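You operate a simulated robot arm through the tools that you are given. There is no shell and no other tool.

You are at the controls of a simulated robot arm. One attempt, no reset.

## Task
Move the green roll to the green mat and wipe the smears off the glass and the yellow mat.
Fine: use the white pad and put it back. What is to be rubbed or washed off counts as gone when no trace of it is left.

The check looks at the end state, three seconds after you hand in, the way a careful person would. Anything else that was tipped, shoved, dropped, spilled or broken makes it a failure.

## Robot
A 7-joint arm with a two-finger parallel gripper, fixed in place. Base frame: the origin is on the floor under the middle of its stand, x ahead of it, y to its left, z up; the work surface is at about z = 0.87. Lengths are in m, angles in degrees, forces in N, time in s.
With the tool pointing down near the work surface it reaches from about 0.38 to 0.8 m from the base axis. Its first joint turns from -143.0 to 143.0 degrees. Payload 3 kg.
The tool frame sits at the grasp point between the pads (the TCP): z along the fingers, y along the line on which they close. The tips reach 0.03 m beyond it. Largest opening 0.11 m; finger width 0.02, thickness 0.01; the body of the gripper, 0.048 by 0.112 m, starts 0.055 m behind the TCP.
Orientation is that of the tool frame in the base frame, as a unit quaternion [w, x, y, z]. With the fingers straight down and closing along the base's y, the tool's x points along the base's -x, its y along +y and its z along -z.

## Interface
- The arm moves only by the tool step_arm. Its argument "series" is a list of rows, each a list of 3 entries, a list of its own where there are three numbers: the shift along the tool's x, y, z in m, then the turn, a rotation vector about the tool's x, y, z in degrees, then the gripper command, from -1 (fully open) to 1 (shut), values between in proportion. In form: [[[tx, ty, tz], [ax, ay, az], jaw], ...]. A call has 1 to 20 rows; each row is the pose to reach, as a shift and turn from the pose commanded when the call began, along the tool's axes at that moment. Rows are played at 5 a second. More than 0.05 m and 8.6 degrees between two rows, or a gripper value outside its range, and nothing of the call is played. Where a pose cannot be reached the arm comes as near as it can. A force on the tool above 90 N (or 10 N above the force at the start of the call, whichever is more), or a blocked arm, ends the call early, and 0.2 s more pass. The fingers move at their own pace (about 0.153 m/s each) and stop on an object; they squeeze with about 23 N. The grip force told is the motor's: it shows also when the fingers shut on nothing. Time passes only in rows, and 0.2 s behind the last, so rows that repeat a pose let the fingers close. It gives the time, the measured TCP pose, the force on the tool (base axes), the opening and the grip force at its end, in the units of the frame above (readings bear some noise), with the torque about the TCP (base axes, N m) and any sound that the robot's microphone picked up.
- Cameras (640 x 400 px; columns grow to the right, rows downward): "scene" is fixed at [0.0503, 0.6496, 1.6109]; the picture's right is [-0.51, -0.86, 0.00], its down [-0.50, 0.30, -0.81] and it looks along [0.70, -0.42, -0.58] (base axes); focal length 374 px, centre (320, 200). "wrist" rides on the gripper at [0.072, 0.017, -0.103] in the tool frame; the picture's right is [-0.23, 0.97, 0.00], its down [-0.76, -0.18, -0.62] and it looks along [-0.61, -0.14, 0.78] (tool axes); focal length 222 px, centre (320, 200). There is no depth. A picture from a camera that has moved, and an enlarged one, comes with that camera's place and axes in the base frame and with its lens.
- capture(camera): a new picture of that camera. No time passes.
- raise_lower(by): moves the trunk up (or, below 0, down) by that many m; the arm rides with it, the base frame stays. It gives what a move gives, with no picture.
- enlarge(camera, box): a new picture of the part [left, top, right, bottom] of that camera's present view, enlarged. No time passes.
- job_done(): hands the job in; it is judged then, once.

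Places have to be worked out from the pictures, the camera data and where the tool is seen. Open the gripper and draw the arm clear of the work before you hand the job in, unless the task says otherwise.

The tools are called as a command line: name --argument value ..., lists and objects as JSON in quotes. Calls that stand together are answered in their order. step_arm: Moves the arm, as the interface text tells. Its arguments: {"type":"object","properties":{"series":{"type":"array","items":{"type":"array"}}},"required":["series"]} The other tools are called the same way: raise_lower (by) moves the trunk up or down; capture (camera) takes a picture; enlarge (camera, box) takes an enlarged picture of a part of a camera's view; job_done () hands the job in.

At the start:

```text
t: 0.0
ee_pos: [0.55, 0.1359, 1.1719]
ee_rot: [0.001, 0.0, 1.0, -0.001]
wrist_force: [0.8, -0.5, -0.7]
wrist_torque: [0.03, -0.03, 0.02]
gripper_width: 0.1101
grasp_force: 0.1
trunk travel left (down, up): [-0.425, 0.065]
```

scene: 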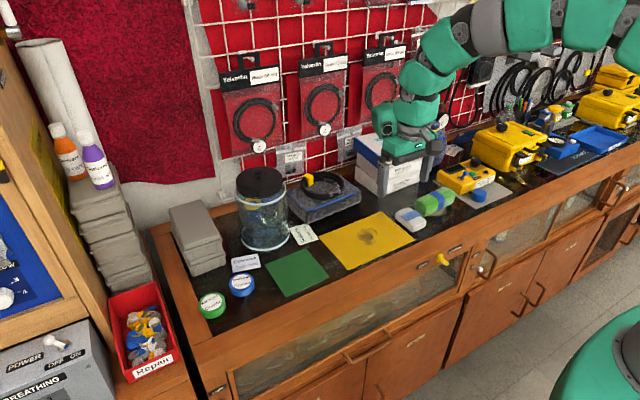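
wrist: 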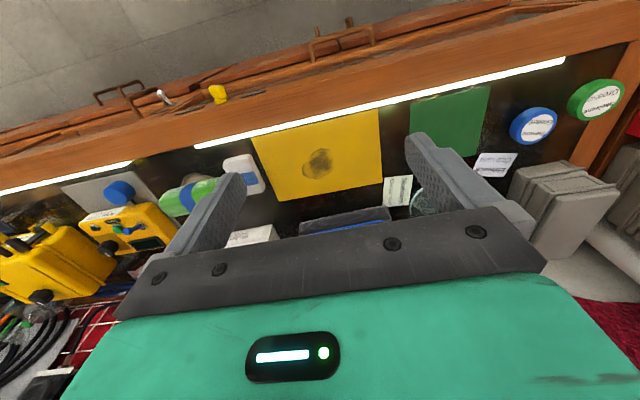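

I start with enlarged views of the bench to identify the green roll, the white pad, the glass and the smears.

enlarge --camera "scene" --box '[180, 160, 340, 330]'

enlarge --camera "scene" --box '[310, 150, 510, 275]'

enlarge --camera "wrist" --box '[180, 60, 640, 260]'

capture --camera "scene"

```text
2.35 times, centred on (260, 245) of scene
camera zoom: at [0.0503, 0.6496, 1.6109], right [-0.51, -0.86, 0.0], down [-0.5, 0.3, -0.81], along [0.7, -0.42, -0.58], focal length 879 px, centre (461, 94)
```

zoom: 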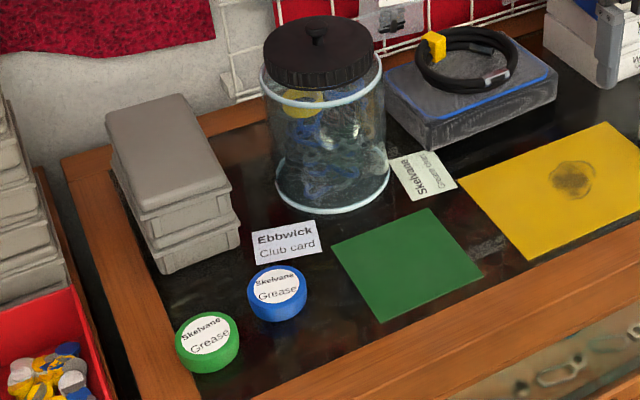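

```text
3.20 times, centred on (410, 212) of scene
camera zoom: at [0.0503, 0.6496, 1.6109], right [-0.51, -0.86, 0.0], down [-0.5, 0.3, -0.81], along [0.7, -0.42, -0.58], focal length 1195 px, centre (32, 160)
```

zoom: 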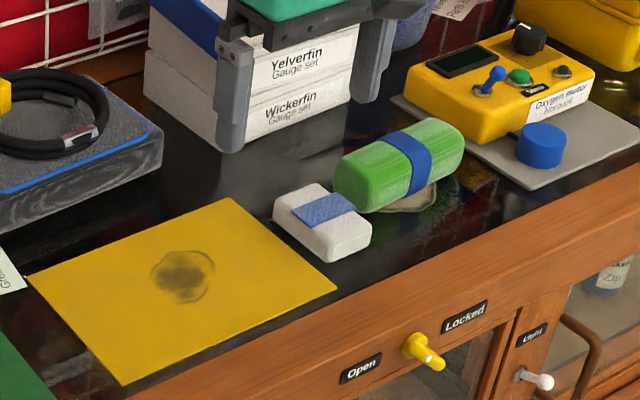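

```text
1.39 times, centred on (410, 160) of wrist
camera zoom: at [0.4779, 0.1516, 1.2755], right [0.23, 0.97, 0.0], down [0.76, -0.18, 0.62], along [0.61, -0.14, -0.78], focal length 309 px, centre (195, 256)
```

zoom: 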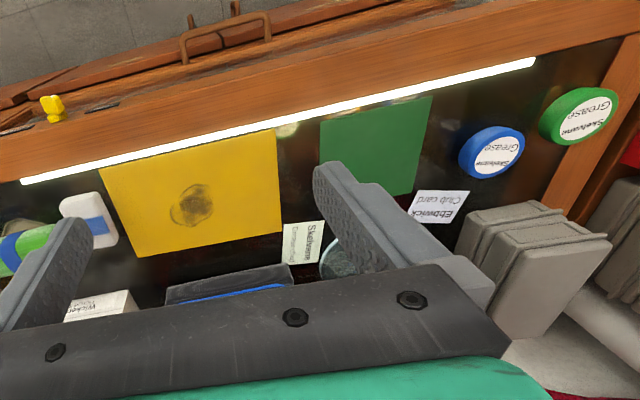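

```text
taken
```

scene: 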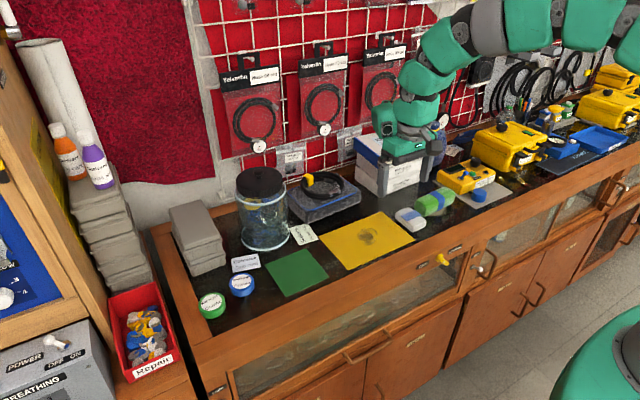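

I look closer at suspicious spots: between the mats, around the green roll, and at the jar.

enlarge --camera "scene" --box '[390, 180, 470, 230]'

enlarge --camera "scene" --box '[290, 235, 370, 285]'

enlarge --camera "scene" --box '[220, 160, 316, 260]'

enlarge --camera "scene" --box '[330, 205, 430, 267]'

enlarge --camera "wrist" --box '[340, 80, 460, 160]'

enlarge --camera "wrist" --box '[40, 130, 280, 260]'

```text
8.00 times, centred on (430, 205) of scene
camera zoom: at [0.0503, 0.6496, 1.6109], right [-0.51, -0.86, 0.0], down [-0.5, 0.3, -0.81], along [0.7, -0.42, -0.58], focal length 2989 px, centre (-560, 160)
```

zoom: 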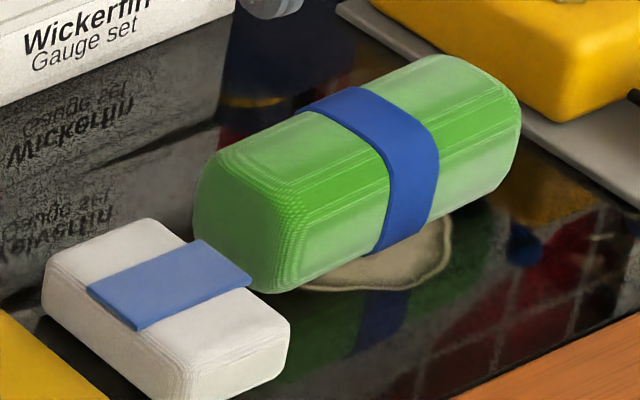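

```text
8.00 times, centred on (330, 260) of scene
camera zoom: at [0.0503, 0.6496, 1.6109], right [-0.51, -0.86, 0.0], down [-0.5, 0.3, -0.81], along [0.7, -0.42, -0.58], focal length 2989 px, centre (240, -280)
```

zoom: 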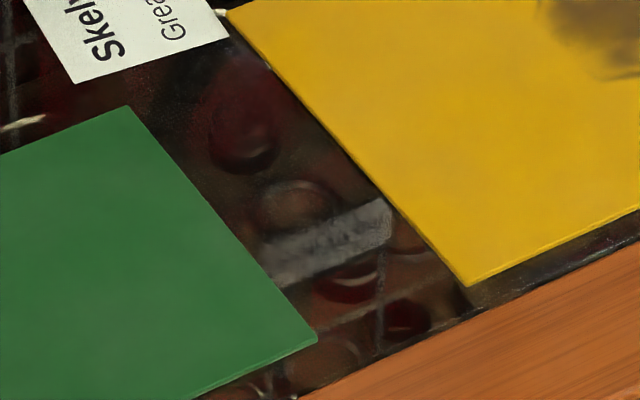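

```text
4.00 times, centred on (268, 210) of scene
camera zoom: at [0.0503, 0.6496, 1.6109], right [-0.51, -0.86, 0.0], down [-0.5, 0.3, -0.81], along [0.7, -0.42, -0.58], focal length 1494 px, centre (528, 160)
```

zoom: 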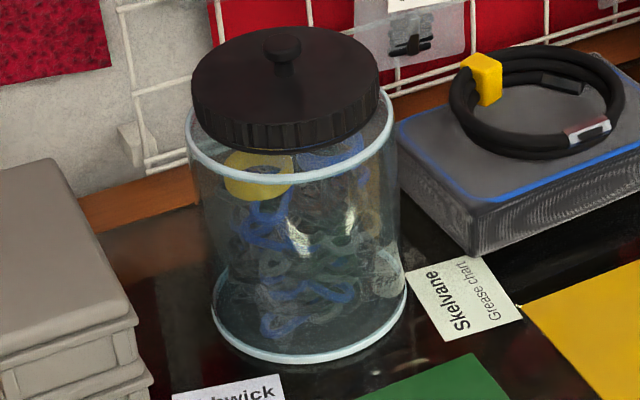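

```text
6.40 times, centred on (380, 236) of scene
camera zoom: at [0.0503, 0.6496, 1.6109], right [-0.51, -0.86, 0.0], down [-0.5, 0.3, -0.81], along [0.7, -0.42, -0.58], focal length 2391 px, centre (-64, -30)
```

zoom: 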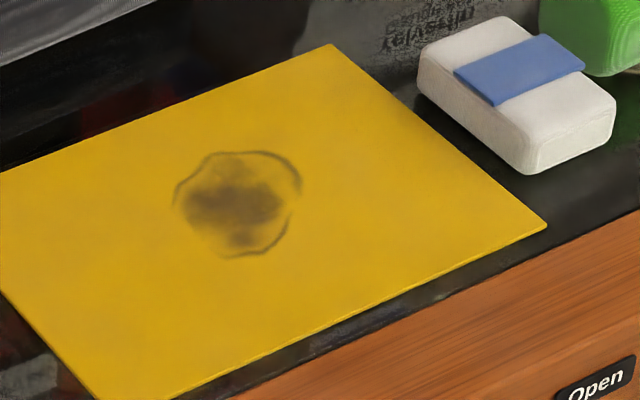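

```text
5.00 times, centred on (400, 120) of wrist
camera zoom: at [0.4779, 0.1516, 1.2755], right [0.23, 0.97, 0.0], down [0.76, -0.18, 0.62], along [0.61, -0.14, -0.78], focal length 1111 px, centre (-80, 600)
```

zoom: 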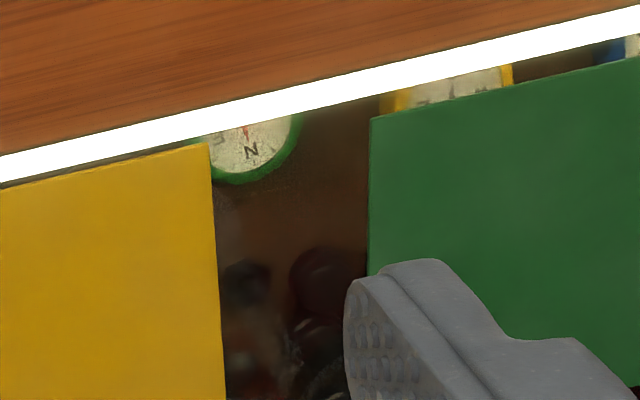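

```text
2.67 times, centred on (160, 195) of wrist
camera zoom: at [0.4779, 0.1516, 1.2755], right [0.23, 0.97, 0.0], down [0.76, -0.18, 0.62], along [0.61, -0.14, -0.78], focal length 592 px, centre (747, 213)
```

zoom: 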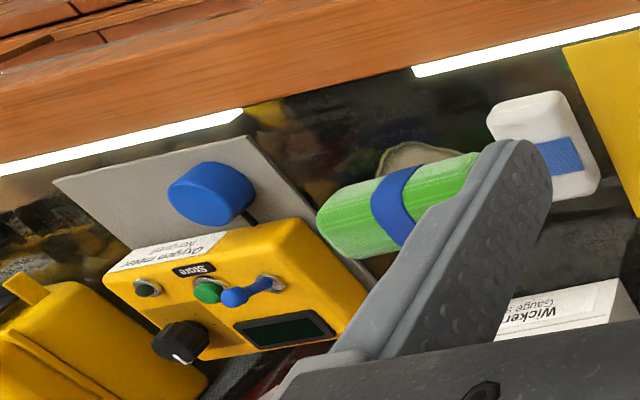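

The bench top is a glass pane (things lie under it). A tan stain sits partly under the green roll, and the yellow mat has a dark smear. I place the roll near (0.695, -0.19), the pad near (0.695, -0.065), the yellow smear near (0.71, 0.09), and the green mat centre near (0.69, 0.34). I move over the roll while turning the gripper 90° so the fingers close along x.

step_arm --series '[[[-0.012, -0.027, 0.004], [0, 0, 7.5], -1], [[-0.024, -0.054, 0.008], [0, 0, 15], -1], [[-0.036, -0.081, 0.012], [0, 0, 22.5], -1], [[-0.048, -0.108, 0.016], [0, 0, 30], -1], [[-0.06, -0.135, 0.02], [0, 0, 37.5], -1], [[-0.072, -0.163, 0.025], [0, 0, 45], -1], [[-0.084, -0.19, 0.03], [0, 0, 52.5], -1], [[-0.096, -0.217, 0.035], [0, 0, 60], -1], [[-0.108, -0.244, 0.04], [0, 0, 67.5], -1], [[-0.12, -0.271, 0.045], [0, 0, 75], -1], [[-0.132, -0.298, 0.05], [0, 0, 82.5], -1], [[-0.145, -0.326, 0.05], [0, 0, 90], -1], [[-0.145, -0.326, 0.05], [0, 0, 90], -1]]'

```text
t: 2.8
ee_pos: [0.6969, -0.1901, 1.1229]
ee_rot: [-0.001, 0.707, 0.707, 0.0]
wrist_force: [-0.6, -1.0, -0.2]
wrist_torque: [0.04, 0.01, 0.01]
gripper_width: 0.1101
grasp_force: 0.2
trunk travel left (down, up): [-0.425, 0.065]
```

The tool is now over the roll, turned as planned. I take pictures to fix the roll's position and angle.

capture --camera "wrist"

capture --camera "scene"

```text
taken
camera wrist: at [0.7135, -0.1199, 1.2256], right [0.97, -0.23, 0.0], down [-0.18, -0.76, 0.62], along [-0.14, -0.61, -0.78], focal length 222 px, centre (320, 200)
```

wrist: 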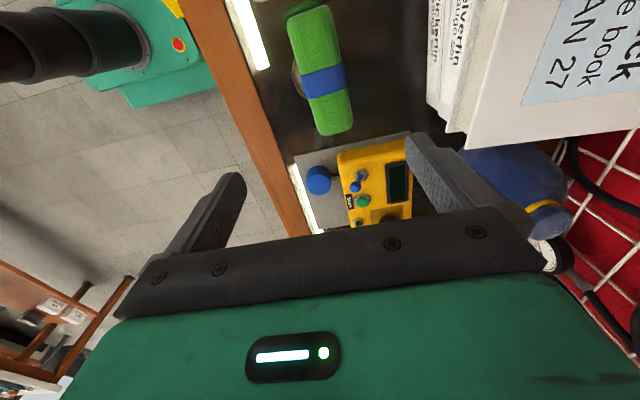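

```text
taken
```

scene: 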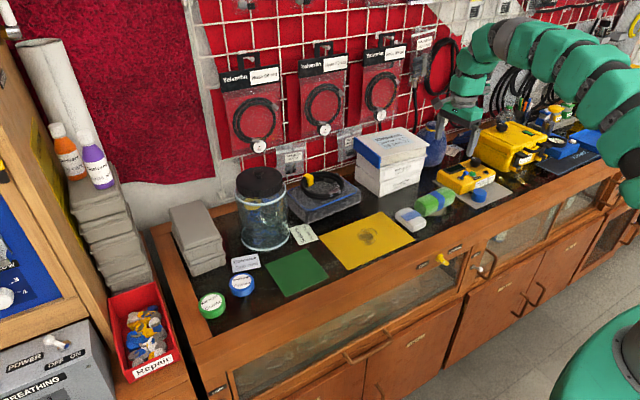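

I enlarge the roll area in the wrist view to refine the pose and see how far the stain extends.

enlarge --camera "wrist" --box '[240, 0, 432, 140]'

```text
2.86 times, centred on (336, 70) of wrist
camera zoom: at [0.7135, -0.1199, 1.2256], right [0.97, -0.23, 0.0], down [-0.18, -0.76, 0.62], along [-0.14, -0.61, -0.78], focal length 635 px, centre (274, 571)
```

zoom: 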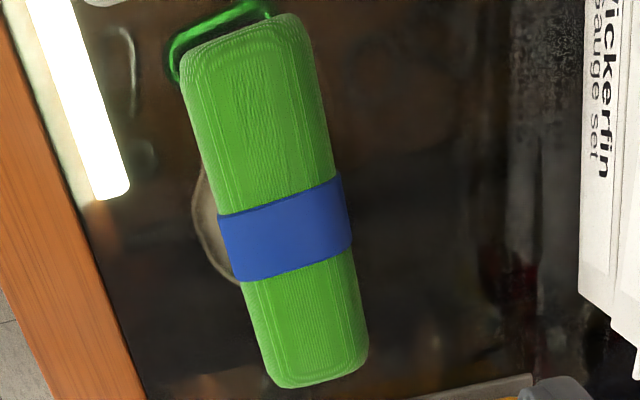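

The roll is about 0.06 wide and 0.13–0.14 long, centred near (0.707, -0.182), lying almost along y. I descend with the gripper open, to just above grasp height first.

step_arm --series '[[[0.007, 0.01, 0.04], [0, 0, 0], -1], [[0.007, 0.01, 0.08], [0, 0, 0], -1], [[0.007, 0.01, 0.12], [0, 0, 0], -1], [[0.007, 0.01, 0.15], [0, 0, 0], -1], [[0.007, 0.01, 0.18], [0, 0, 0], -1], [[0.007, 0.01, 0.2], [0, 0, 0], -1], [[0.007, 0.01, 0.208], [0, 0, 0], -1], [[0.007, 0.01, 0.208], [0, 0, 0], -1]]'

capture --camera "wrist"

enlarge --camera "scene" --box '[370, 130, 530, 230]'

```text
t: 4.6
ee_pos: [0.7064, -0.1833, 0.9155]
ee_rot: [0.0, 0.707, 0.707, 0.0]
wrist_force: [-1.0, 0.3, 0.3]
wrist_torque: [0.0, -0.01, 0.04]
gripper_width: 0.11
grasp_force: 0.0
trunk travel left (down, up): [-0.425, 0.065]
```

```text
taken
camera wrist: at [0.7232, -0.1129, 1.0184], right [0.97, -0.23, 0.0], down [-0.18, -0.76, 0.62], along [-0.14, -0.61, -0.78], focal length 222 px, centre (320, 200)
```

wrist: 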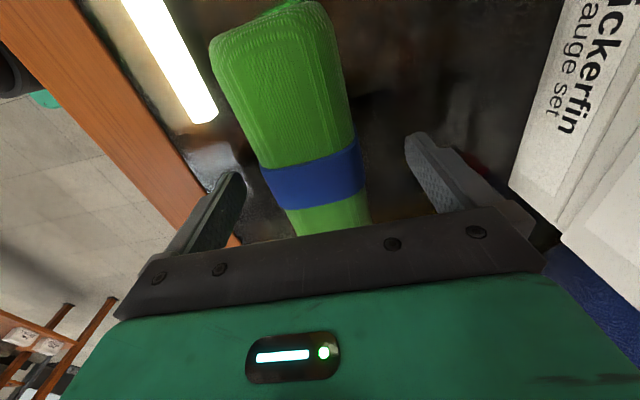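

```text
4.00 times, centred on (450, 180) of scene
camera zoom: at [0.0503, 0.6496, 1.6109], right [-0.51, -0.86, 0.0], down [-0.5, 0.3, -0.81], along [0.7, -0.42, -0.58], focal length 1494 px, centre (-200, 280)
```

zoom: 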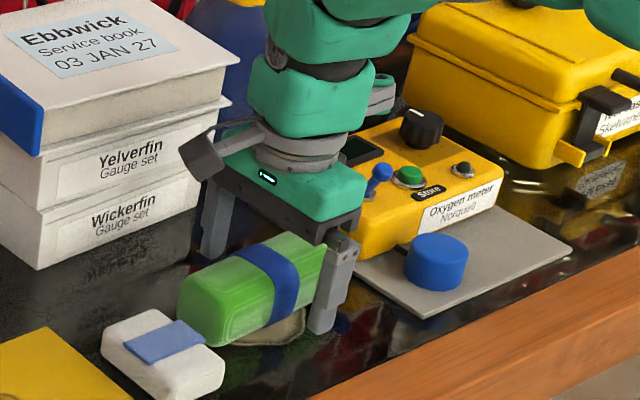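

The roll lies between the fingers with the band near the TCP, and there is no contact yet. I close the gripper.

step_arm --series '[[[0, 0, 0.003], [0, 0, 0], -0.3], [[0, 0, 0.003], [0, 0, 0], 0.2], [[0, 0, 0.003], [0, 0, 0], 1], [[0, 0, 0.003], [0, 0, 0], 1], [[0, 0, 0.003], [0, 0, 0], 1], [[0, 0, 0.003], [0, 0, 0], 1]]'

```text
t: 6.0
ee_pos: [0.7066, -0.1838, 0.9128]
ee_rot: [0.0, 0.707, 0.707, 0.0]
wrist_force: [1.0, -0.3, -0.6]
wrist_torque: [-0.04, 0.01, 0.01]
gripper_width: 0.0545
grasp_force: 22.9
trunk travel left (down, up): [-0.425, 0.065]
```

Gripped at 0.0545 m wide with 23 N. I lift it straight up a bit and check.

step_arm --series '[[[0, 0, -0.01], [0, 0, 0], 1], [[0, 0, -0.04], [0, 0, 0], 1], [[0, 0, -0.08], [0, 0, 0], 1], [[0, 0, -0.12], [0, 0, 0], 1], [[0, 0, -0.15], [0, 0, 0], 1], [[0, 0, -0.15], [0, 0, 0], 1]]'

capture --camera "scene"

enlarge --camera "scene" --box '[390, 170, 486, 230]'

capture --camera "wrist"

```text
t: 7.4
ee_pos: [0.7079, -0.1843, 1.062]
ee_rot: [0.0, 0.707, 0.707, -0.001]
wrist_force: [-0.5, -0.5, -1.8]
wrist_torque: [0.01, 0.01, -0.01]
gripper_width: 0.0542
grasp_force: 22.8
trunk travel left (down, up): [-0.425, 0.065]
```

```text
taken
```

scene: 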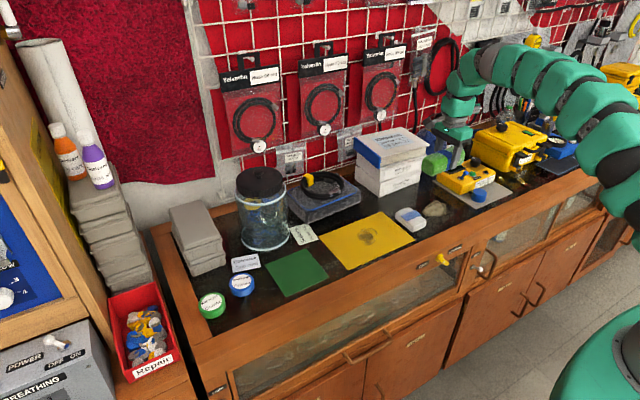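

```text
6.67 times, centred on (438, 200) of scene
camera zoom: at [0.0503, 0.6496, 1.6109], right [-0.51, -0.86, 0.0], down [-0.5, 0.3, -0.81], along [0.7, -0.42, -0.58], focal length 2490 px, centre (-467, 200)
```

zoom: 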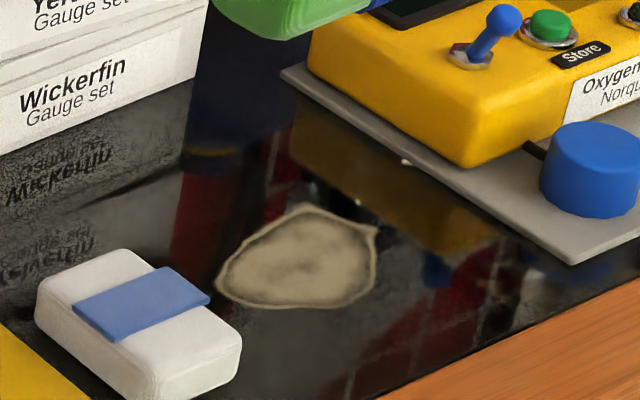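

```text
taken
camera wrist: at [0.7241, -0.1135, 1.1652], right [0.97, -0.23, 0.0], down [-0.18, -0.76, 0.62], along [-0.14, -0.61, -0.78], focal length 222 px, centre (320, 200)
```

wrist: 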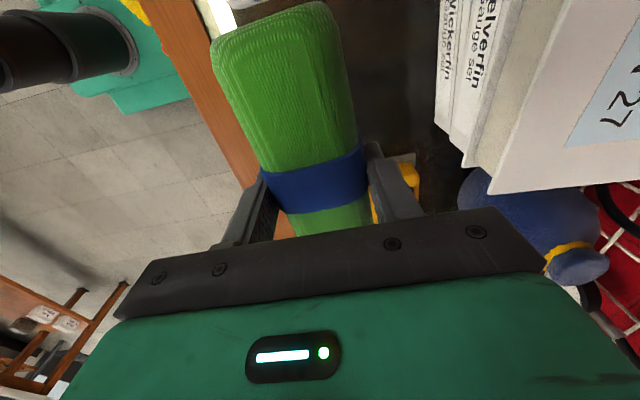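

The roll is held securely. The uncovered stain spans about x 0.67–0.74, y -0.23 to -0.13 on the glass. I carry the roll at this height along +y to above the green mat.

step_arm --series '[[[0.04, -0.001, 0], [0, 0, 0], 1], [[0.08, -0.002, 0], [0, 0, 0], 1], [[0.12, -0.003, 0], [0, 0, 0], 1], [[0.16, -0.005, 0], [0, 0, 0], 1], [[0.2, -0.006, 0], [0, 0, 0], 1], [[0.24, -0.007, 0], [0, 0, 0], 1], [[0.28, -0.008, 0], [0, 0, 0], 1], [[0.32, -0.01, 0], [0, 0, 0], 1], [[0.36, -0.011, 0], [0, 0, 0], 1], [[0.4, -0.012, 0], [0, 0, 0], 1], [[0.44, -0.013, 0], [0, 0, 0], 1], [[0.48, -0.014, 0], [0, 0, 0], 1], [[0.51, -0.015, 0], [0, 0, 0], 1], [[0.526, -0.016, 0], [0, 0, 0], 1], [[0.526, -0.016, 0], [0, 0, 0], 1]]'

capture --camera "scene"

enlarge --camera "scene" --box '[200, 190, 360, 300]'

capture --camera "wrist"

```text
t: 10.6
ee_pos: [0.6918, 0.3453, 1.0625]
ee_rot: [-0.001, 0.706, 0.708, 0.0]
wrist_force: [-0.7, 0.1, -1.0]
wrist_torque: [-0.03, -0.01, 0.03]
gripper_width: 0.0543
grasp_force: 22.8
trunk travel left (down, up): [-0.425, 0.065]
```

```text
taken
```

scene: 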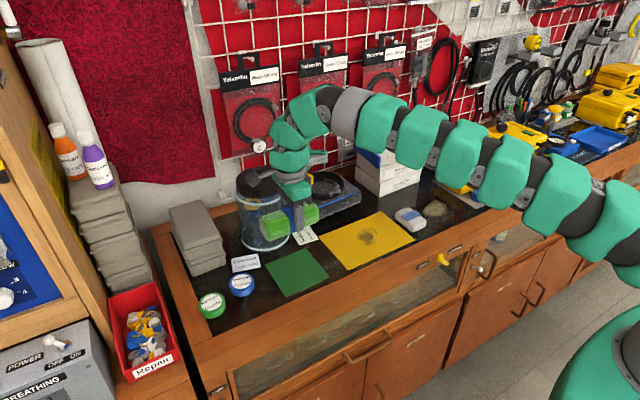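

```text
3.64 times, centred on (280, 245) of scene
camera zoom: at [0.0503, 0.6496, 1.6109], right [-0.51, -0.86, 0.0], down [-0.5, 0.3, -0.81], along [0.7, -0.42, -0.58], focal length 1358 px, centre (466, 36)
```

zoom: 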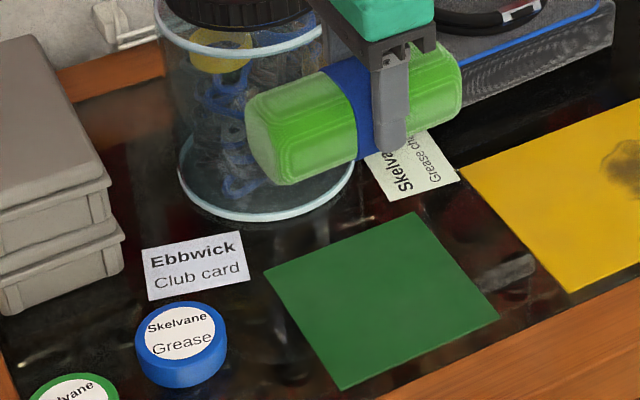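

```text
taken
camera wrist: at [0.7081, 0.4153, 1.1645], right [0.97, -0.23, 0.0], down [-0.18, -0.76, 0.62], along [-0.14, -0.61, -0.78], focal length 222 px, centre (320, 200)
```

wrist: 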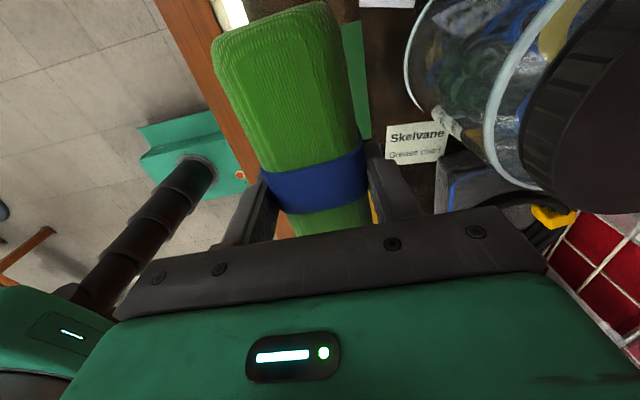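

Mat corners work out to x 0.628–0.758, y 0.278–0.407 (centre 0.693, 0.343). The roll is about 0.135 long, slightly longer than the mat side, so I turn it 45° to fit on the diagonal and descend to just above the mat.

step_arm --series '[[[-0.001, 0.001, 0], [0, 0, -7.5], 1], [[-0.002, 0.001, 0], [0, 0, -15], 1], [[-0.002, 0.001, 0], [0, 0, -22.5], 1], [[-0.002, 0.001, 0], [0, 0, -30], 1], [[-0.002, 0.001, 0.01], [0, 0, -37.5], 1], [[-0.002, 0.001, 0.03], [0, 0, -45], 1], [[-0.002, 0.001, 0.06], [0, 0, -45], 1], [[-0.002, 0.001, 0.09], [0, 0, -45], 1], [[-0.002, 0.001, 0.115], [0, 0, -45], 1], [[-0.002, 0.001, 0.13], [0, 0, -45], 1], [[-0.002, 0.001, 0.13], [0, 0, -45], 1]]'

enlarge --camera "scene" --box '[200, 190, 360, 300]'

capture --camera "wrist"

```text
t: 13.0
ee_pos: [0.6913, 0.3401, 0.9335]
ee_rot: [0.0, 0.382, 0.924, 0.0]
wrist_force: [-0.5, -0.6, -1.1]
wrist_torque: [-0.01, -0.02, -0.01]
gripper_width: 0.0545
grasp_force: 23.0
trunk travel left (down, up): [-0.425, 0.065]
```

```text
3.64 times, centred on (280, 245) of scene
camera zoom: at [0.0503, 0.6496, 1.6109], right [-0.51, -0.86, 0.0], down [-0.5, 0.3, -0.81], along [0.7, -0.42, -0.58], focal length 1358 px, centre (466, 36)
```

zoom: 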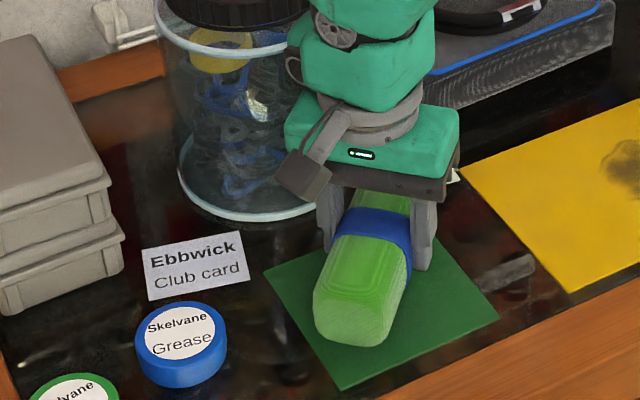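

```text
taken
camera wrist: at [0.6519, 0.4029, 1.0355], right [0.85, 0.53, 0.0], down [0.41, -0.66, 0.62], along [0.33, -0.53, -0.78], focal length 222 px, centre (320, 200)
```

wrist: 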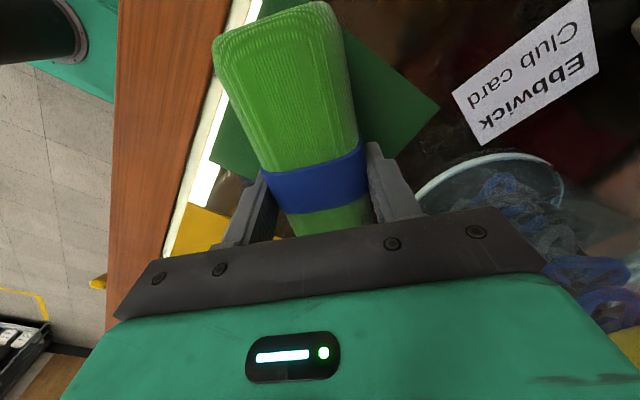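

The roll hovers about 2 cm over the mat, well inside it. I lower it gently onto the mat.

step_arm --series '[[[0.001, 0.002, 0.006], [0, 0, 0], 1], [[0.001, 0.003, 0.012], [0, 0, 0], 1], [[0.001, 0.003, 0.016], [0, 0, 0], 1], [[0.001, 0.003, 0.018], [0, 0, 0], 1], [[0.001, 0.003, 0.018], [0, 0, 0], 1]]'

enlarge --camera "scene" --box '[240, 220, 340, 300]'

```text
t: 14.2
ee_pos: [0.693, 0.3439, 0.915]
ee_rot: [0.0, 0.382, 0.924, 0.0]
wrist_force: [1.8, -0.1, 12.4]
wrist_torque: [0.02, 0.49, 0.2]
gripper_width: 0.0542
grasp_force: 23.2
trunk travel left (down, up): [-0.425, 0.065]
```

```text
5.00 times, centred on (290, 260) of scene
camera zoom: at [0.0503, 0.6496, 1.6109], right [-0.51, -0.86, 0.0], down [-0.5, 0.3, -0.81], along [0.7, -0.42, -0.58], focal length 1868 px, centre (470, -100)
```

zoom: 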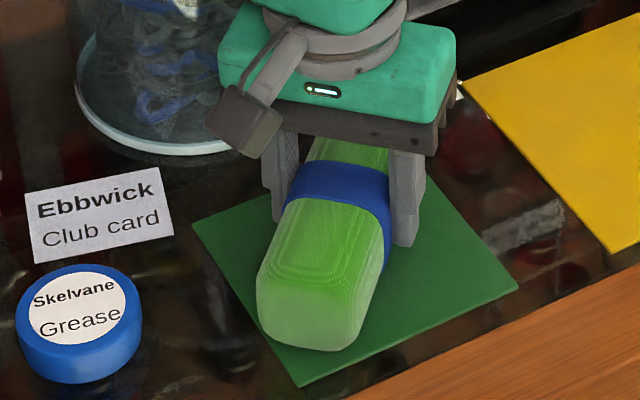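

The roll has touched the mat (12 N). I ease up a couple of millimetres, then open the fingers slowly and rise.

step_arm --series '[[[0, 0, -0.0015], [0, 0, 0], 1], [[0, 0, -0.0015], [0, 0, 0], 0.3], [[0, 0, -0.0015], [0, 0, 0], -0.1], [[0, 0, -0.0015], [0, 0, 0], -0.5], [[0, 0, -0.0015], [0, 0, 0], -0.7], [[0, 0, -0.0015], [0, 0, 0], -0.7]]'

enlarge --camera "scene" --box '[240, 220, 340, 300]'

```text
t: 15.6
ee_pos: [0.6928, 0.343, 0.9151]
ee_rot: [0.0, 0.383, 0.924, 0.0]
wrist_force: [0.3, 0.4, 0.9]
wrist_torque: [-0.05, -0.01, 0.0]
gripper_width: 0.0935
grasp_force: 0.1
trunk travel left (down, up): [-0.425, 0.065]
```

```text
5.00 times, centred on (290, 260) of scene
camera zoom: at [0.0503, 0.6496, 1.6109], right [-0.51, -0.86, 0.0], down [-0.5, 0.3, -0.81], along [0.7, -0.42, -0.58], focal length 1868 px, centre (470, -100)
```

zoom: 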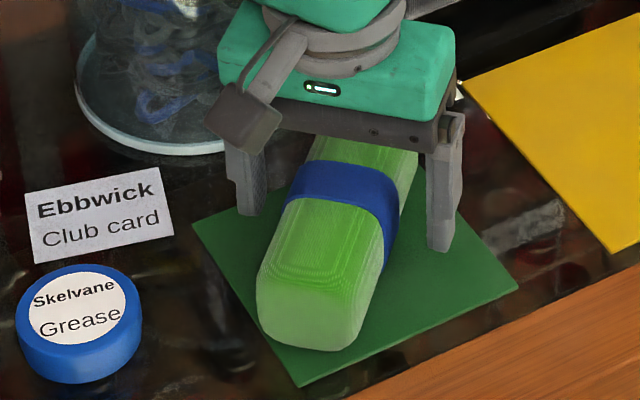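

The roll rests still on the green mat. I rise straight up, then travel back towards the white pad while turning the gripper to its original orientation (closing along y).

step_arm --series '[[[0, 0, -0.03], [0, 0, 0], -0.7], [[0, 0, -0.07], [0, 0, 0], -0.8], [[0, 0, -0.11], [0, 0, 0], -1], [[0, 0, -0.15], [0, 0, 0], -1], [[-0.028, -0.03, -0.15], [0, 0, -7.5], -1], [[-0.056, -0.06, -0.15], [0, 0, -15], -1], [[-0.084, -0.09, -0.15], [0, 0, -22.5], -1], [[-0.112, -0.119, -0.15], [0, 0, -30], -1], [[-0.14, -0.149, -0.15], [0, 0, -37.5], -1], [[-0.167, -0.179, -0.15], [0, 0, -45], -1], [[-0.195, -0.209, -0.15], [0, 0, -45], -1], [[-0.223, -0.238, -0.15], [0, 0, -45], -1], [[-0.251, -0.268, -0.15], [0, 0, -45], -1], [[-0.279, -0.298, -0.15], [0, 0, -45], -1], [[-0.279, -0.298, -0.15], [0, 0, -45], -1]]'

capture --camera "wrist"

capture --camera "scene"

enlarge --camera "scene" --box '[240, 220, 340, 300]'

```text
t: 18.8
ee_pos: [0.6815, -0.0637, 1.0651]
ee_rot: [0.0, 0.0, 1.0, -0.001]
wrist_force: [0.8, 0.0, -0.1]
wrist_torque: [0.02, 0.0, -0.02]
gripper_width: 0.11
grasp_force: 0.1
trunk travel left (down, up): [-0.425, 0.065]
```

```text
taken
camera wrist: at [0.6082, -0.0484, 1.1672], right [0.23, 0.97, 0.0], down [0.76, -0.18, 0.62], along [0.61, -0.14, -0.78], focal length 222 px, centre (320, 200)
```

wrist: 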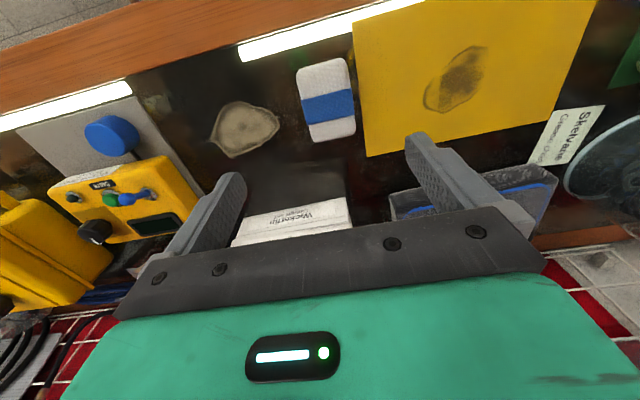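

```text
taken
```

scene: 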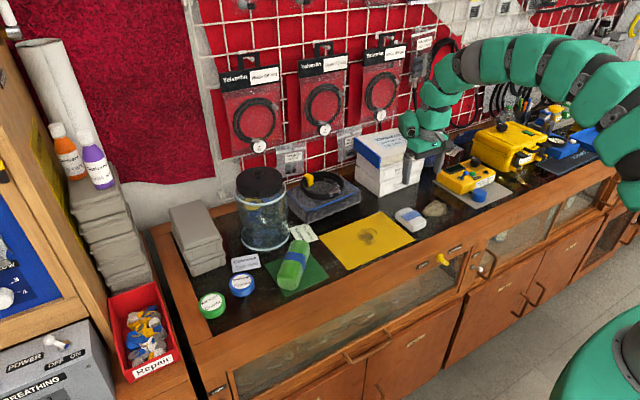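

```text
5.00 times, centred on (290, 260) of scene
camera zoom: at [0.0503, 0.6496, 1.6109], right [-0.51, -0.86, 0.0], down [-0.5, 0.3, -0.81], along [0.7, -0.42, -0.58], focal length 1868 px, centre (470, -100)
```

zoom: 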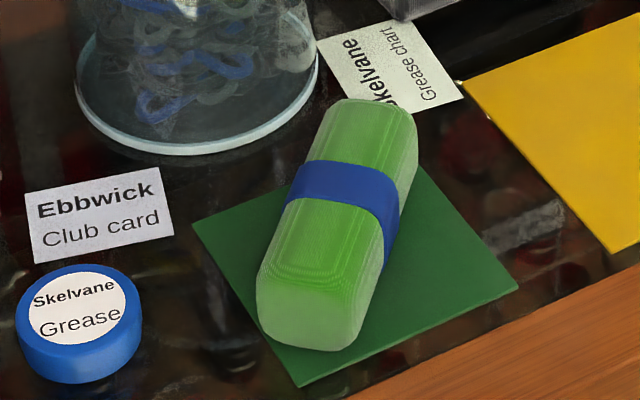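

The roll is set on the mat. Now I zoom the wrist view on the pad and both stains to measure them from above.

enlarge --camera "wrist" --box '[260, 40, 420, 150]'

enlarge --camera "wrist" --box '[190, 80, 290, 170]'

enlarge --camera "wrist" --box '[350, 0, 640, 160]'

enlarge --camera "scene" --box '[385, 195, 441, 235]'

```text
3.64 times, centred on (340, 95) of wrist
camera zoom: at [0.6082, -0.0484, 1.1672], right [0.23, 0.97, 0.0], down [0.76, -0.18, 0.62], along [0.61, -0.14, -0.78], focal length 808 px, centre (247, 582)
```

zoom: 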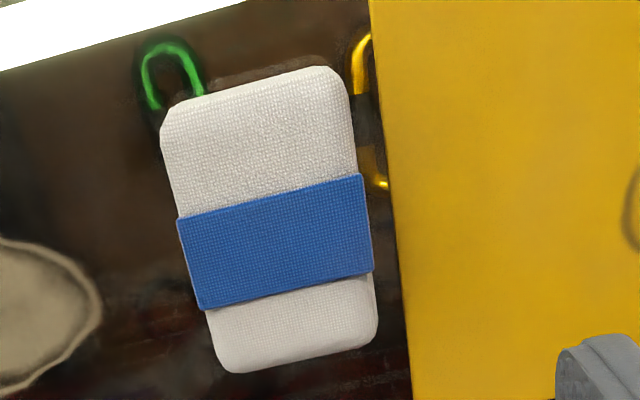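

```text
4.44 times, centred on (240, 125) of wrist
camera zoom: at [0.6082, -0.0484, 1.1672], right [0.23, 0.97, 0.0], down [0.76, -0.18, 0.62], along [0.61, -0.14, -0.78], focal length 987 px, centre (676, 533)
```

zoom: 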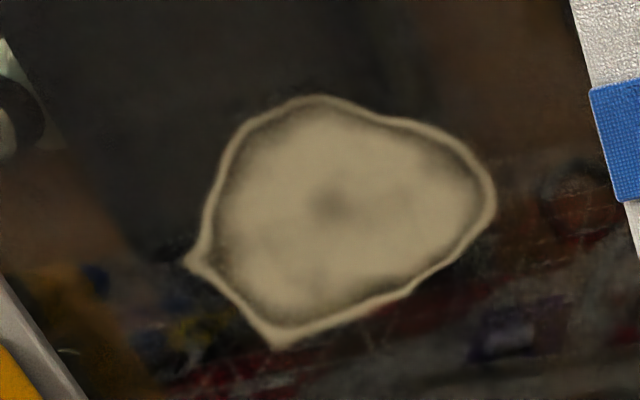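

```text
2.21 times, centred on (495, 80) of wrist
camera zoom: at [0.6082, -0.0484, 1.1672], right [0.23, 0.97, 0.0], down [0.76, -0.18, 0.62], along [0.61, -0.14, -0.78], focal length 490 px, centre (-66, 465)
```

zoom: 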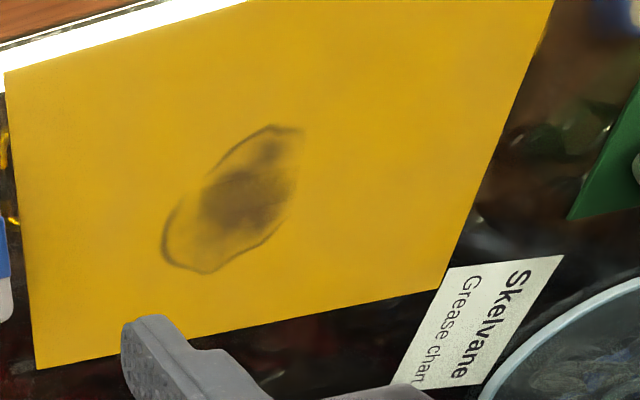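

```text
10.00 times, centred on (413, 215) of scene
camera zoom: at [0.0503, 0.6496, 1.6109], right [-0.51, -0.86, 0.0], down [-0.5, 0.3, -0.81], along [0.7, -0.42, -0.58], focal length 3736 px, centre (-610, 50)
```

zoom: 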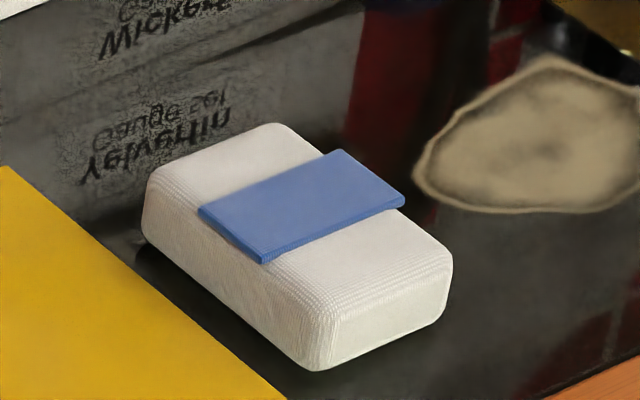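

The pad is roughly 0.08 long (x) by 0.055 wide (y), about 0.03 high, centred near (0.688, -0.062); the two cameras differ by about 1 cm in x. I lower to 0.95 (tips still above the pad) to check alignment up close.

step_arm --series '[[[-0.0065, 0.0017, 0.03], [0, 0, 0], -1], [[-0.0065, 0.0017, 0.06], [0, 0, 0], -1], [[-0.0065, 0.0017, 0.09], [0, 0, 0], -1], [[-0.0065, 0.0017, 0.113], [0, 0, 0], -1], [[-0.0065, 0.0017, 0.113], [0, 0, 0], -1]]'

capture --camera "wrist"

enlarge --camera "scene" --box '[370, 165, 466, 230]'

```text
t: 20.0
ee_pos: [0.6868, -0.0618, 0.9533]
ee_rot: [0.0, 0.0, 1.0, 0.0]
wrist_force: [0.0, -0.3, -1.3]
wrist_torque: [-0.01, 0.03, 0.0]
gripper_width: 0.1102
grasp_force: 0.0
trunk travel left (down, up): [-0.425, 0.065]
```

```text
taken
camera wrist: at [0.6136, -0.0465, 1.0557], right [0.23, 0.97, 0.0], down [0.76, -0.18, 0.62], along [0.61, -0.14, -0.78], focal length 222 px, centre (320, 200)
```

wrist: 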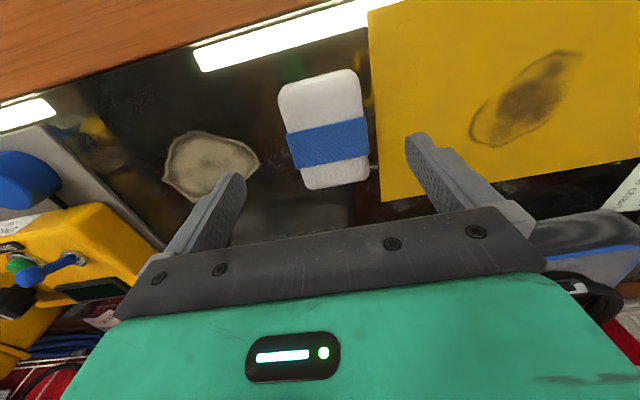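

```text
6.15 times, centred on (418, 198) of scene
camera zoom: at [0.0503, 0.6496, 1.6109], right [-0.51, -0.86, 0.0], down [-0.5, 0.3, -0.81], along [0.7, -0.42, -0.58], focal length 2299 px, centre (-283, 215)
```

zoom: 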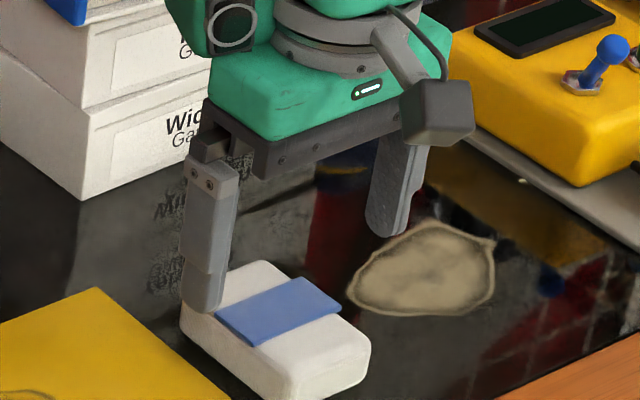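

Checking the scene camera against the known fingertip shows only a small bias. Both views now agree: glass at z ≈ 0.874, pad centre ≈ (0.688, -0.058), pad about 0.027 high. I descend to TCP z ≈ 0.913, so the tips stay ~8 mm off the glass, and look.

step_arm --series '[[[-0.001, 0.0035, 0.012], [0, 0, 0], -1], [[-0.001, 0.0035, 0.024], [0, 0, 0], -1], [[-0.001, 0.0035, 0.034], [0, 0, 0], -0.8], [[-0.001, 0.0035, 0.04], [0, 0, 0], -0.6], [[-0.001, 0.0035, 0.04], [0, 0, 0], -0.6]]'

enlarge --camera "scene" --box '[380, 185, 444, 230]'

capture --camera "wrist"

```text
t: 21.2
ee_pos: [0.6866, -0.0594, 0.9126]
ee_rot: [0.001, 0.001, 1.0, 0.0]
wrist_force: [-0.2, 0.5, -0.3]
wrist_torque: [0.0, -0.01, -0.01]
gripper_width: 0.0876
grasp_force: 0.1
trunk travel left (down, up): [-0.425, 0.065]
```

```text
8.89 times, centred on (412, 208) of scene
camera zoom: at [0.0503, 0.6496, 1.6109], right [-0.51, -0.86, 0.0], down [-0.5, 0.3, -0.81], along [0.7, -0.42, -0.58], focal length 3321 px, centre (-498, 133)
```

zoom: 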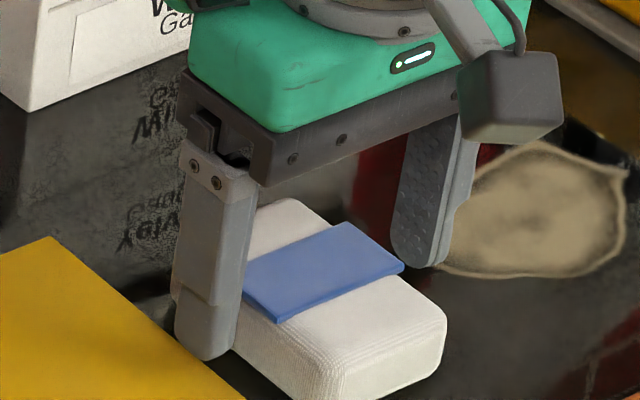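

```text
taken
camera wrist: at [0.6139, -0.0434, 1.0154], right [0.23, 0.97, 0.0], down [0.76, -0.18, 0.62], along [0.61, -0.14, -0.78], focal length 222 px, centre (320, 200)
```

wrist: 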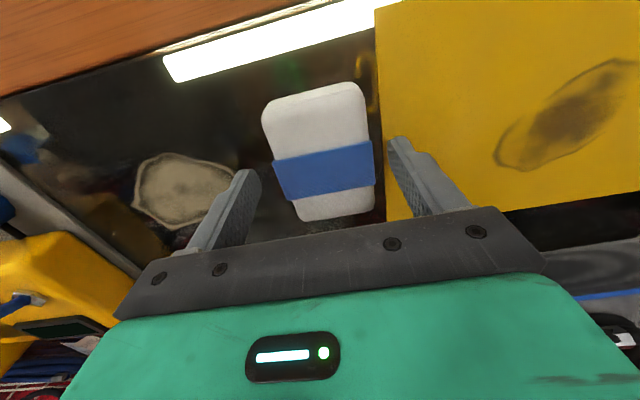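

The fingers straddle the pad with tips just above the glass. I close on it gently; this TCP (0.687, -0.059) is the spot I must return it to.

step_arm --series '[[[0, 0, 0], [0, 0, 0], -0.3], [[0, 0, 0], [0, 0, 0], 0], [[0, 0, 0], [0, 0, 0], 0.3], [[0, 0, 0], [0, 0, 0], 1], [[0, 0, 0], [0, 0, 0], 1], [[0, 0, 0], [0, 0, 0], 1]]'

enlarge --camera "scene" --box '[380, 185, 444, 230]'

```text
t: 22.6
ee_pos: [0.6849, -0.059, 0.9137]
ee_rot: [0.0, 0.0, 1.0, 0.0]
wrist_force: [-0.2, -0.7, 0.9]
wrist_torque: [-0.03, -0.04, 0.0]
gripper_width: 0.057
grasp_force: 22.7
trunk travel left (down, up): [-0.425, 0.065]
```

```text
8.89 times, centred on (412, 208) of scene
camera zoom: at [0.0503, 0.6496, 1.6109], right [-0.51, -0.86, 0.0], down [-0.5, 0.3, -0.81], along [0.7, -0.42, -0.58], focal length 3321 px, centre (-498, 133)
```

zoom: 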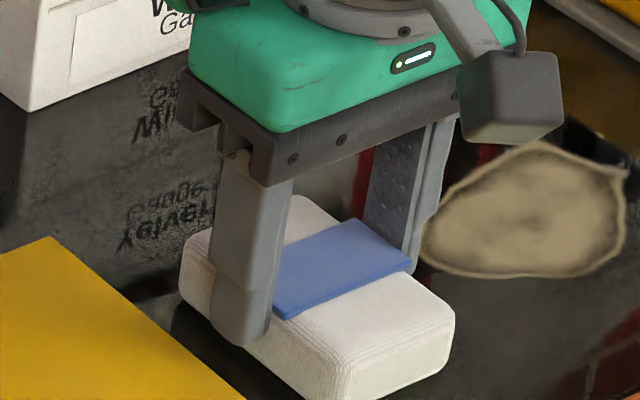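

The pad is gripped (0.057 wide); it shifted about 3 mm towards -y on closing, so its home is y ≈ -0.056. I press down by a millimetre to see the contact force on the glass.

step_arm --series '[[[0, 0, 0.001], [0, 0, 0], 1], [[0, 0, 0.001], [0, 0, 0], 1], [[0, 0, 0.001], [0, 0, 0], 1]]'

```text
t: 23.4
ee_pos: [0.6875, -0.0595, 0.9127]
ee_rot: [0.002, 0.0, 1.0, -0.001]
wrist_force: [1.0, 0.1, 11.3]
wrist_torque: [0.05, 0.04, -0.05]
gripper_width: 0.0572
grasp_force: 22.7
trunk travel left (down, up): [-0.425, 0.065]
```

One millimetre gives about 11 N. I back off slightly (to ~8 N) and slide the pad from its spot over the stain in -y, keeping it flat.

step_arm --series '[[[-0.004, -0.015, -0.0003], [0, 0, 0], 1], [[-0.008, -0.03, -0.0003], [0, 0, 0], 1], [[-0.011, -0.045, -0.0003], [0, 0, 0], 1], [[-0.011, -0.06, -0.0003], [0, 0, 0], 1], [[-0.011, -0.075, -0.0003], [0, 0, 0], 1], [[-0.011, -0.09, -0.0003], [0, 0, 0], 1], [[-0.011, -0.105, -0.0003], [0, 0, 0], 1], [[-0.011, -0.12, -0.0003], [0, 0, 0], 1], [[-0.011, -0.135, -0.0003], [0, 0, 0], 1], [[-0.011, -0.15, -0.0003], [0, 0, 0], 1], [[-0.011, -0.163, -0.0003], [0, 0, 0], 1], [[-0.011, -0.168, -0.0003], [0, 0, 0], 1]]'

enlarge --camera "scene" --box '[380, 160, 500, 240]'

capture --camera "wrist"

```text
t: 26.0
ee_pos: [0.6948, -0.2266, 0.913]
ee_rot: [0.0, 0.0, 1.0, 0.0]
wrist_force: [-0.1, 10.3, 22.1]
wrist_torque: [0.33, -0.1, 0.02]
gripper_width: 0.0569
grasp_force: 22.8
trunk travel left (down, up): [-0.425, 0.065]
```

```text
5.00 times, centred on (440, 200) of scene
camera zoom: at [0.0503, 0.6496, 1.6109], right [-0.51, -0.86, 0.0], down [-0.5, 0.3, -0.81], along [0.7, -0.42, -0.58], focal length 1868 px, centre (-280, 200)
```

zoom: 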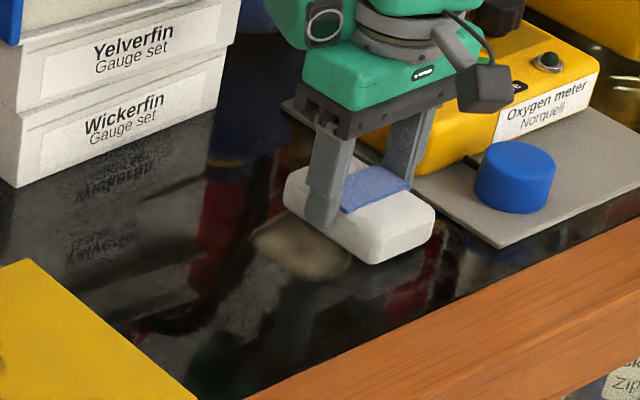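

```text
taken
camera wrist: at [0.623, -0.2101, 1.015], right [0.23, 0.97, 0.0], down [0.76, -0.18, 0.62], along [0.61, -0.14, -0.78], focal length 222 px, centre (320, 200)
```

wrist: 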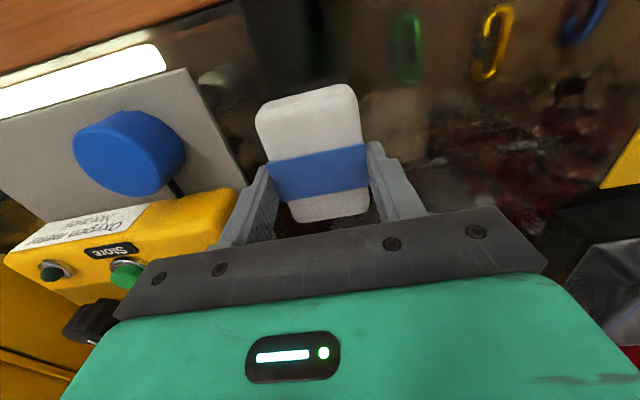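

The stain is fading with the wiping; the force crept up to 22 N, so I ease up ~1 mm and sweep back and forth over the stain.

step_arm --series '[[[0, 0.005, -0.001], [0, 0, 0], 1], [[0, 0.02, -0.001], [0, 0, 0], 1], [[0, 0.035, -0.001], [0, 0, 0], 1], [[0, 0.05, -0.001], [0, 0, 0], 1], [[0, 0.065, -0.001], [0, 0, 0], 1], [[0, 0.08, -0.001], [0, 0, 0], 1], [[0, 0.095, -0.001], [0, 0, 0], 1], [[0, 0.11, -0.001], [0, 0, 0], 1], [[0, 0.12, -0.001], [0, 0, 0], 1], [[0, 0.12, -0.001], [0, 0, 0], 1]]'

enlarge --camera "scene" --box '[380, 160, 500, 240]'

capture --camera "wrist"

```text
t: 28.2
ee_pos: [0.6971, -0.107, 0.9142]
ee_rot: [0.0, 0.0, 1.0, 0.0]
wrist_force: [-0.4, 0.5, -0.5]
wrist_torque: [-0.01, 0.04, 0.02]
gripper_width: 0.0571
grasp_force: 23.3
trunk travel left (down, up): [-0.425, 0.065]
```

```text
5.00 times, centred on (440, 200) of scene
camera zoom: at [0.0503, 0.6496, 1.6109], right [-0.51, -0.86, 0.0], down [-0.5, 0.3, -0.81], along [0.7, -0.42, -0.58], focal length 1868 px, centre (-280, 200)
```

zoom: 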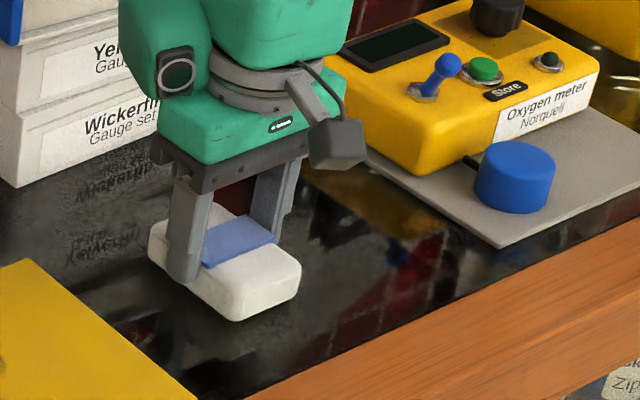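

```text
taken
camera wrist: at [0.6244, -0.0917, 1.0162], right [0.23, 0.97, 0.0], down [0.76, -0.18, 0.62], along [0.61, -0.14, -0.78], focal length 222 px, centre (320, 200)
```

wrist: 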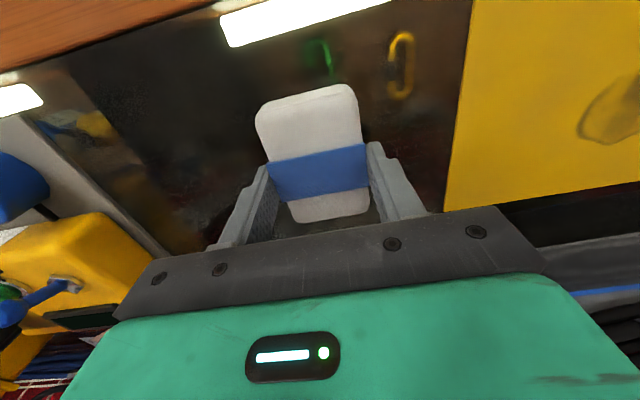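

The stain seems gone from the scene view; I zoom in at the cleaned area to look for leftover traces.

enlarge --camera "scene" --box '[410, 180, 474, 225]'

enlarge --camera "wrist" --box '[40, 60, 280, 260]'

```text
8.89 times, centred on (442, 202) of scene
camera zoom: at [0.0503, 0.6496, 1.6109], right [-0.51, -0.86, 0.0], down [-0.5, 0.3, -0.81], along [0.7, -0.42, -0.58], focal length 3321 px, centre (-764, 178)
```

zoom: 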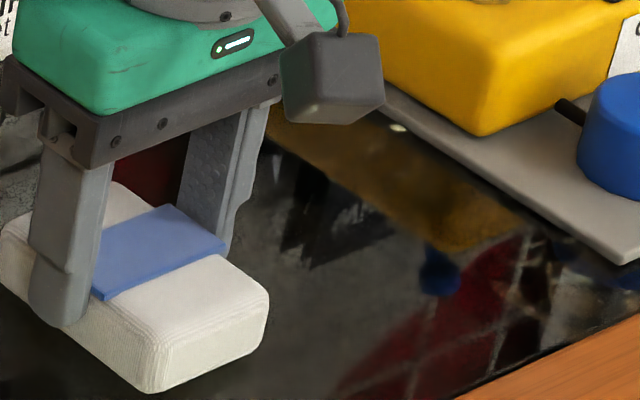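

```text
2.00 times, centred on (160, 160) of wrist
camera zoom: at [0.6244, -0.0917, 1.0162], right [0.23, 0.97, 0.0], down [0.76, -0.18, 0.62], along [0.61, -0.14, -0.78], focal length 444 px, centre (640, 280)
```

zoom: 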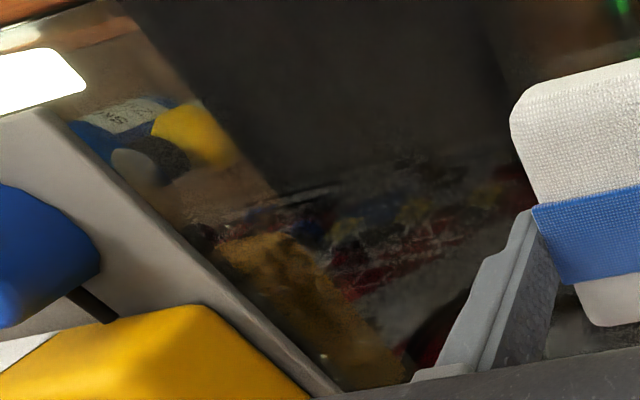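

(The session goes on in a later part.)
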